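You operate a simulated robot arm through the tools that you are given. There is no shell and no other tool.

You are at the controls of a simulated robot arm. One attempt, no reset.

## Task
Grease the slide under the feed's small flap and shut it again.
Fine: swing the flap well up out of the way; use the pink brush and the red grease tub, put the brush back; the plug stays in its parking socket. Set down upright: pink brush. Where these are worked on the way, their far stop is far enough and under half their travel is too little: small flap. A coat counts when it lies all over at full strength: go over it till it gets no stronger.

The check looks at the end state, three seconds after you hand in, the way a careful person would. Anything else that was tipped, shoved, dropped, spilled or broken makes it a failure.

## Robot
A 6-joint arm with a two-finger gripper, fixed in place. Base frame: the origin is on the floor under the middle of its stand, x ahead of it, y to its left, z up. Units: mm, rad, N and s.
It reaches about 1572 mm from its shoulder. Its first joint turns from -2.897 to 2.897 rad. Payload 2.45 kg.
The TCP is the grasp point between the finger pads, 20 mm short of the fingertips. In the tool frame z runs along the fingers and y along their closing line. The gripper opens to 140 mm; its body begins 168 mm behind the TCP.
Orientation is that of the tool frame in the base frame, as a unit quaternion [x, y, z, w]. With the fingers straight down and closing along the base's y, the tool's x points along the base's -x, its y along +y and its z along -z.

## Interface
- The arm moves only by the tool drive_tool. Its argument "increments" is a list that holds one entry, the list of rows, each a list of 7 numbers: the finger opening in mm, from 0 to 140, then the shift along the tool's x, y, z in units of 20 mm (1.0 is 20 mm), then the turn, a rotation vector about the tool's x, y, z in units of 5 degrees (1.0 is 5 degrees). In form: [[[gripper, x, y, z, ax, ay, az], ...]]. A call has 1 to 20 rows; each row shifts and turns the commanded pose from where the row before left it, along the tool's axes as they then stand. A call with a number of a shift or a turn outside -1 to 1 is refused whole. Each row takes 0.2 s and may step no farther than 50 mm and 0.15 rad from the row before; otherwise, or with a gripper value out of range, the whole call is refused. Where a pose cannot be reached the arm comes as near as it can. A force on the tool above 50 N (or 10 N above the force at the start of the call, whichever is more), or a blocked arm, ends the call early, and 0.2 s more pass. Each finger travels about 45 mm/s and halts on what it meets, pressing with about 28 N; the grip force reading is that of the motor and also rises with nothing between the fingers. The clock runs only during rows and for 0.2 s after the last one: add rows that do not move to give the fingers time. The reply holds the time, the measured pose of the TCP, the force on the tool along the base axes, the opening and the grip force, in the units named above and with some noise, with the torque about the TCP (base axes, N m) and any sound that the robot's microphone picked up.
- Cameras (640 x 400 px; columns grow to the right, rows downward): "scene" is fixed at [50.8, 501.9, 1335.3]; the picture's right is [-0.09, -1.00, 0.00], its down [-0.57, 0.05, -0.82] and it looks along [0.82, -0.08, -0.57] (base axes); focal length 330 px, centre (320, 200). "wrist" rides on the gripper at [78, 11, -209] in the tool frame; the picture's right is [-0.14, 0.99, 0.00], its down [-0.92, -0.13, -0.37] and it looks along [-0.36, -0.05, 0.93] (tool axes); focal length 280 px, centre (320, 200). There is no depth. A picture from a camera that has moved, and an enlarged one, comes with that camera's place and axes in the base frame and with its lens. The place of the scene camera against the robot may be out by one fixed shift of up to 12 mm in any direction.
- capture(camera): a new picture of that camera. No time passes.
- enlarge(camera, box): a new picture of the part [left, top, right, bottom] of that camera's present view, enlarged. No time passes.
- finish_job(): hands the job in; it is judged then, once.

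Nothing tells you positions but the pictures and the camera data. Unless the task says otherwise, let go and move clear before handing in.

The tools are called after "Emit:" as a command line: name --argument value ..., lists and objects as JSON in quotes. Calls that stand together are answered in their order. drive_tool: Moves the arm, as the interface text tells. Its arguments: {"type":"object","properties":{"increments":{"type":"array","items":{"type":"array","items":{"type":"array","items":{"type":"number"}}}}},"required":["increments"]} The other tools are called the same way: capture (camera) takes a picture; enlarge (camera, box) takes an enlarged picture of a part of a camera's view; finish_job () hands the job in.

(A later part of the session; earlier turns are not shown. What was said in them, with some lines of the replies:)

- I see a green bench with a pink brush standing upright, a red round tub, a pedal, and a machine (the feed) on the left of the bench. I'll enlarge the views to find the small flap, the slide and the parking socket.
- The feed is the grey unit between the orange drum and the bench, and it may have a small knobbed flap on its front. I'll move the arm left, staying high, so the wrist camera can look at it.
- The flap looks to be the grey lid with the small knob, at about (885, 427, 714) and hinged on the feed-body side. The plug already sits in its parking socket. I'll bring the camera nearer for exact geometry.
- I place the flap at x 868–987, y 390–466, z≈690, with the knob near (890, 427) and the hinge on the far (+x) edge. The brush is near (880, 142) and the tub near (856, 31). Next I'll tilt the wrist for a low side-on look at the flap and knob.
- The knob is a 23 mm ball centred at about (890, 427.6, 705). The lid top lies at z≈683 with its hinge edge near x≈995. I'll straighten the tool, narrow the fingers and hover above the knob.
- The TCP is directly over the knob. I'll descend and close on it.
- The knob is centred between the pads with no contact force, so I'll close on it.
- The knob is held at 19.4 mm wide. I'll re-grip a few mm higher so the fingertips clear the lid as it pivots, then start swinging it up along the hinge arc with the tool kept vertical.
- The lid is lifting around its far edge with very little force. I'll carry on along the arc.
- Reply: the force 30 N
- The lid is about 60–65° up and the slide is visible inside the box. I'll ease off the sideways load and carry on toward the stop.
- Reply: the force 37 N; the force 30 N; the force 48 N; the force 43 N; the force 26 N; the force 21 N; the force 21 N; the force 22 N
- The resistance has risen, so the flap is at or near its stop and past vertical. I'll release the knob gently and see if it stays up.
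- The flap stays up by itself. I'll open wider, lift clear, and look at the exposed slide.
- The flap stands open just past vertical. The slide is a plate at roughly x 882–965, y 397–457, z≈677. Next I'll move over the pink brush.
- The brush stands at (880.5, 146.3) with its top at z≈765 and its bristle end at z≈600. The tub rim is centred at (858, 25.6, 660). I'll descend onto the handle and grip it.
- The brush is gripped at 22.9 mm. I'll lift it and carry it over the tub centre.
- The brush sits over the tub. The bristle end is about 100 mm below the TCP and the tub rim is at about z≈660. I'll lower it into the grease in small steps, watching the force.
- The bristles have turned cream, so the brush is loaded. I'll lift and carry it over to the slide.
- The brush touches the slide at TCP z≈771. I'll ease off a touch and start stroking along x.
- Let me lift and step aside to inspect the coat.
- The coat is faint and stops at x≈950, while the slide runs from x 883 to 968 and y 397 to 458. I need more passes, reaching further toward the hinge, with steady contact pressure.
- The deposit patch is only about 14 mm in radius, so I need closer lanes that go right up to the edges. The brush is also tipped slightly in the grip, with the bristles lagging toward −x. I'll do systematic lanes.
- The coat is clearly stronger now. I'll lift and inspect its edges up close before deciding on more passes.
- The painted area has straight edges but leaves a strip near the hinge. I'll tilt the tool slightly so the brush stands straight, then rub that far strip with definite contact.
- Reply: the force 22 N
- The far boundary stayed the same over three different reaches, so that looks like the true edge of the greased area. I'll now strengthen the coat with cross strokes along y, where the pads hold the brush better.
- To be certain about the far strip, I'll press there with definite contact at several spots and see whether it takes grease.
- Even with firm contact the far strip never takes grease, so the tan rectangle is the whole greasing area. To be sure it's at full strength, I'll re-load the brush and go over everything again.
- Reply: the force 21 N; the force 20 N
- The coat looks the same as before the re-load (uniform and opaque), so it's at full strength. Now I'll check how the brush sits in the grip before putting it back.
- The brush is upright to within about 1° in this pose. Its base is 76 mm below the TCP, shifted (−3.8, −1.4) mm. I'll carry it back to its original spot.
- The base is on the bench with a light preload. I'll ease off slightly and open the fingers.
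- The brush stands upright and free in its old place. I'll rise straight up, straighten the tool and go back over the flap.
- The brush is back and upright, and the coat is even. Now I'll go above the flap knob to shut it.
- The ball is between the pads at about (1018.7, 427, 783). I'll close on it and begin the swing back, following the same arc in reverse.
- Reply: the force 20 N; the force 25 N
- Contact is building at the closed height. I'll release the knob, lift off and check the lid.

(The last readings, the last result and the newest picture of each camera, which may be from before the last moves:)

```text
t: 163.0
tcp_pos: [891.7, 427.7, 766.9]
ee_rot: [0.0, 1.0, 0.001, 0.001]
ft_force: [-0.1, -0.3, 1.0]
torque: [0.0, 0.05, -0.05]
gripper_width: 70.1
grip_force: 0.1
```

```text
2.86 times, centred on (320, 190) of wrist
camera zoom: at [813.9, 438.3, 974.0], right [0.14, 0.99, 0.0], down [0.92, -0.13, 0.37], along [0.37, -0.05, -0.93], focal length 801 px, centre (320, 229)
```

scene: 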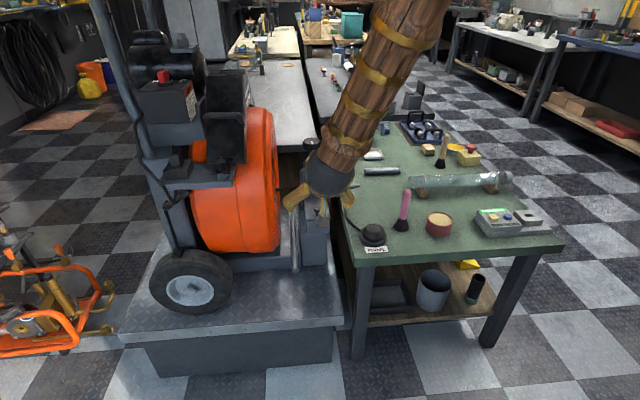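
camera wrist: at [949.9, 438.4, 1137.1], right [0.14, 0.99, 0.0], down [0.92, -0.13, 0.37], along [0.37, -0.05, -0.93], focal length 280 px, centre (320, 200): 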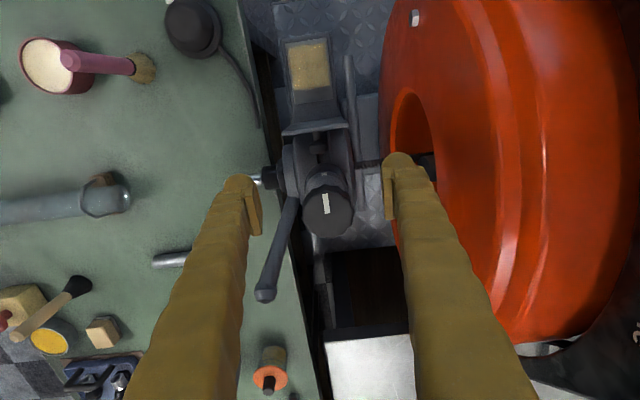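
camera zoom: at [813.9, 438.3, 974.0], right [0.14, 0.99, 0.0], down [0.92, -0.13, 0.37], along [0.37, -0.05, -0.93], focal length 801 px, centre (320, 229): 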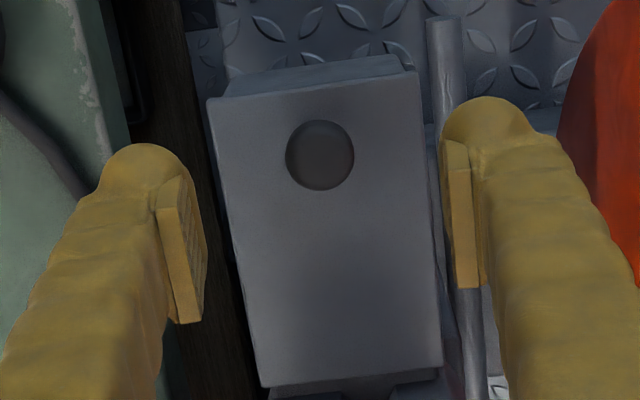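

The lid looks fully down. I'll give the knob a light confirming press with closed fingers to be sure it's seated.

Emit:
drive_tool --increments '[[[30, 0, 0, 0, 0, 0, 0], [0, 0, 0, 0, 0, 0, 0], [0, 0, 0, 0, 0, 0, 0], [0, 0, 0, 0, 0, 0, 0], [0, 0, 0, 0, 0, 0, 0], [0, 0, 0, 0.5, 0, 0, 0], [0, 0, 0, 0.5, 0, 0, 0], [0, 0, 0, 0.2, 0, 0, 0], [0, 0, 0, 0, 0, 0, 0]]]'

Emit:
drive_tool --increments '[[[0, 0, 0, 0.1, 0, 0, 0], [0, 0, 0, 0.1, 0, 0, 0], [0, 0, 0, 0, 0, 0, 0]]]'

Emit:
enlarge --camera "scene" --box '[298, 190, 338, 235]'

```text
t: 165.0
tcp_pos: [890.5, 428.1, 742.5]
ee_rot: [0.0, 1.0, 0.0, 0.001]
ft_force: [0.3, -0.1, 0.3]
torque: [-0.01, -0.02, -0.02]
gripper_width: 0.1
grip_force: 27.8
```

```text
t: 165.8
tcp_pos: [892.4, 427.1, 739.4]
ee_rot: [0.0, 1.0, 0.0, 0.002]
ft_force: [0.8, -0.6, 0.9]
torque: [0.0, 0.0, -0.03]
gripper_width: 0.1
grip_force: 28.0
```

```text
8.89 times, centred on (318, 212) of scene
camera zoom: at [50.8, 501.9, 1335.3], right [-0.09, -1.0, 0.0], down [-0.57, 0.05, -0.82], along [0.82, -0.08, -0.57], focal length 2929 px, centre (338, 89)
```

zoom: 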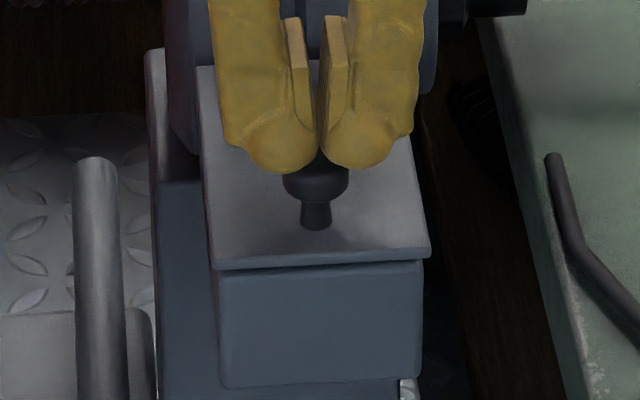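

Emit:
drive_tool --increments '[[[0, 0, 0, 0.08, 0, 0, 0], [0, 0, 0, 0.08, 0, 0, 0], [0, 0, 0, 0, 0, 0, 0]]]'

Emit:
drive_tool --increments '[[[0, 0, 0, 0.06, 0, 0, 0], [0, 0, 0, 0, 0, 0, 0]]]'

Emit:
enlarge --camera "scene" --box '[298, 190, 338, 235]'

```text
t: 166.6
tcp_pos: [890.8, 426.0, 733.4]
ee_rot: [0.0, 1.0, 0.001, 0.0]
ft_force: [1.2, -0.5, -0.5]
torque: [-0.03, 0.01, -0.03]
gripper_width: 0.0
grip_force: 28.1
```

```text
t: 167.2
tcp_pos: [892.6, 427.5, 733.7]
ee_rot: [-0.001, 1.0, 0.001, 0.002]
ft_force: [-0.1, -0.4, 0.2]
torque: [0.01, 0.02, 0.03]
gripper_width: 0.2
grip_force: 28.0
```

```text
8.89 times, centred on (318, 212) of scene
camera zoom: at [50.8, 501.9, 1335.3], right [-0.09, -1.0, 0.0], down [-0.57, 0.05, -0.82], along [0.82, -0.08, -0.57], focal length 2929 px, centre (338, 89)
```

zoom: 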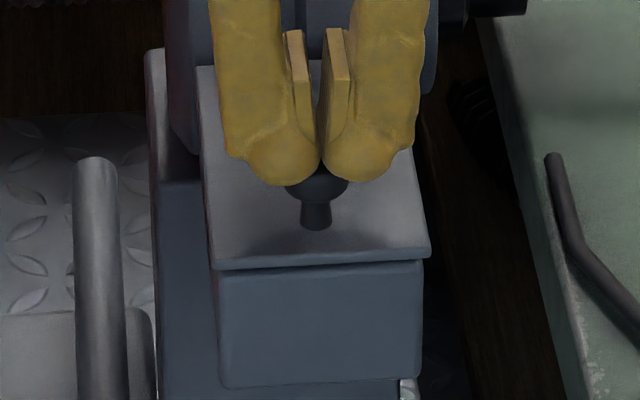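

Emit:
drive_tool --increments '[[[0, 0, 0, 0.07, 0, 0, 0], [0, 0, 0, 0, 0, 0, 0]]]'

Emit:
drive_tool --increments '[[[0, 0, 0, 0.07, 0, 0, 0], [0, 0, 0, 0, 0, 0, 0]]]'

Emit:
drive_tool --increments '[[[0, 0, 0, 0.07, 0, 0, 0], [0, 0, 0, 0, 0, 0, 0]]]'

```text
t: 167.8
tcp_pos: [891.2, 427.6, 731.6]
ee_rot: [0.0, 1.0, 0.0, 0.001]
ft_force: [0.3, -0.2, 0.2]
torque: [0.01, 0.0, -0.02]
gripper_width: 0.0
grip_force: 27.9
```

```text
t: 168.4
tcp_pos: [890.9, 428.6, 731.2]
ee_rot: [0.0, 1.0, 0.001, 0.0]
ft_force: [-3.3, -0.5, 13.6]
torque: [-0.03, 0.04, 0.0]
gripper_width: 5.8
grip_force: 28.0
```

```text
t: 169.0
tcp_pos: [892.0, 428.7, 730.2]
ee_rot: [0.0, 1.0, -0.001, 0.0]
ft_force: [-9.2, -4.0, 31.0]
torque: [-0.09, 0.17, 0.01]
gripper_width: 6.0
grip_force: 27.9
```

The knob pushes back firmly with 31 N, so the flap is shut. I'll withdraw and check the whole scene.

Emit:
drive_tool --increments '[[[0, 0, 0, -0.3, 0, 0, 0], [0, 0, 0, -0.8, 0, 0, 0], [20, 0, 0, -0.9, 0, 0, 0], [40, 0, 0, -0.9, 0, 0, 0], [60, 0, 0, -0.9, 0, 0, 0], [80, 0, 0, -0.9, 0, 0, 0], [80, 0.3, -0.5, -0.9, 0, 0, 0], [80, 0.6, -0.6, -0.9, 0, 0, 0], [80, 0.6, -0.6, -0.9, 0, 0, 0], [80, 0.6, -0.6, -0.9, 0, 0, 0], [80, 0.6, -0.6, -0.9, 0, 0, 0], [80, 0.6, -0.6, -0.9, 0, 0, 0], [80, 0.6, -0.6, -0.9, 0, 0, 0], [80, 0.6, -0.6, -0.9, 0, 0, 0], [80, 0.6, -0.6, -0.9, 0, 0, 0]]]'

Emit:
capture --camera "scene"

Emit:
capture --camera "wrist"

Emit:
enlarge --camera "scene" --box '[285, 130, 475, 260]'

Emit:
enlarge --camera "scene" --box '[160, 130, 240, 200]'

```text
t: 172.2
tcp_pos: [789.9, 322.9, 985.1]
ee_rot: [0.0, 1.0, 0.0, 0.0]
ft_force: [-0.4, -0.5, 0.4]
torque: [-0.02, 0.01, 0.02]
gripper_width: 80.0
grip_force: 0.2
```

```text
taken
```

scene: 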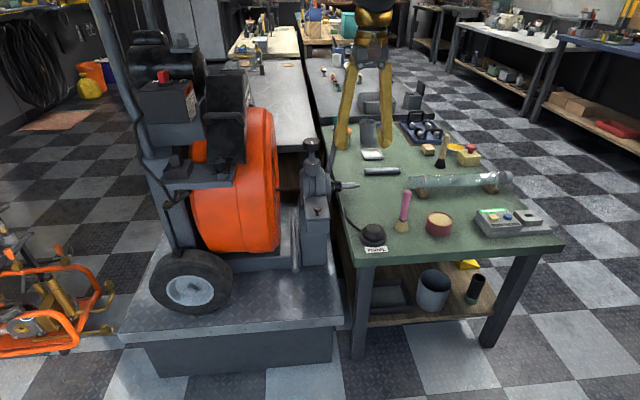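

```text
taken
camera wrist: at [712.1, 333.0, 1192.8], right [0.14, 0.99, 0.0], down [0.92, -0.13, 0.37], along [0.37, -0.05, -0.93], focal length 280 px, centre (320, 200)
```

wrist: 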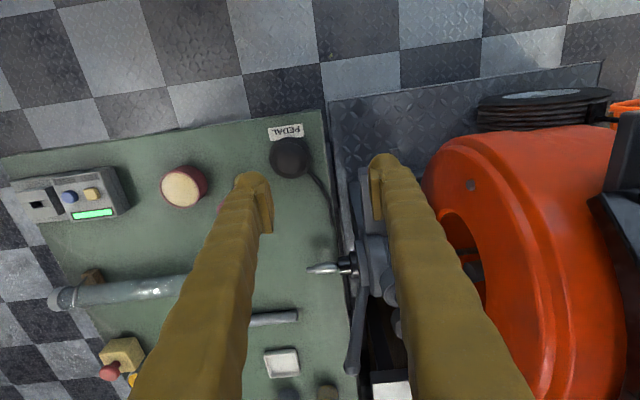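

```text
3.08 times, centred on (380, 195) of scene
camera zoom: at [50.8, 501.9, 1335.3], right [-0.09, -1.0, 0.0], down [-0.57, 0.05, -0.82], along [0.82, -0.08, -0.57], focal length 1014 px, centre (135, 215)
```

zoom: 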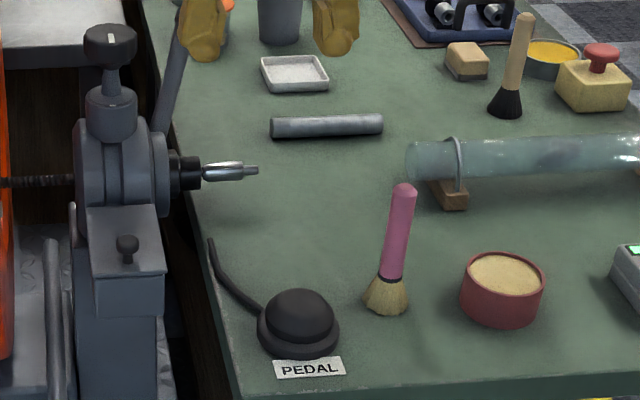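

```text
5.71 times, centred on (200, 165) of scene
camera zoom: at [50.8, 501.9, 1335.3], right [-0.09, -1.0, 0.0], down [-0.57, 0.05, -0.82], along [0.82, -0.08, -0.57], focal length 1883 px, centre (1006, 400)
```

zoom: 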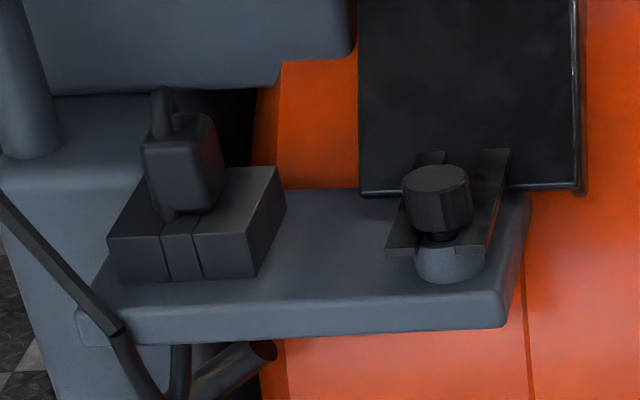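

The job looks complete:
- **Flap:** shut; the knob pushed back firmly when pressed.
- **Coat:** even over the area that takes grease; another pass with a re-loaded brush made no visible difference. A strip next to the hinge stayed bare even under firm brushing, so I took it as outside the greasing area.
- **Brush:** upright back in its old spot.
- **Everything else:** the plug is still in its parking socket and the tub has not moved. The gripper is empty and clear.

I'm handing in now.

Emit:
finish_job

```text
The job is handed in.
```

I greased the slide under the feed's small flap, shut the flap again and handed the job in. I have not seen the result of the check.

- **Flap:** I swung it up to about vertical, where it stayed open by itself. It is now down, and the knob pushed back at about 31 N when I pressed it.
- **Coat:** it looks even and opaque. I re-loaded the brush from the red tub and went over it all again, and it looked no stronger. A strip of about 15 mm next to the hinge stayed bare even when I brushed it with firm contact. I took that as outside the area that takes grease; if it does count, the coat is incomplete there.
- **Brush:** the pink brush stands upright back in its old place.
- **Everything else:** the plug is still in its parking socket. In the last pictures nothing else looked moved, tipped or spilled, and the gripper was empty and clear.
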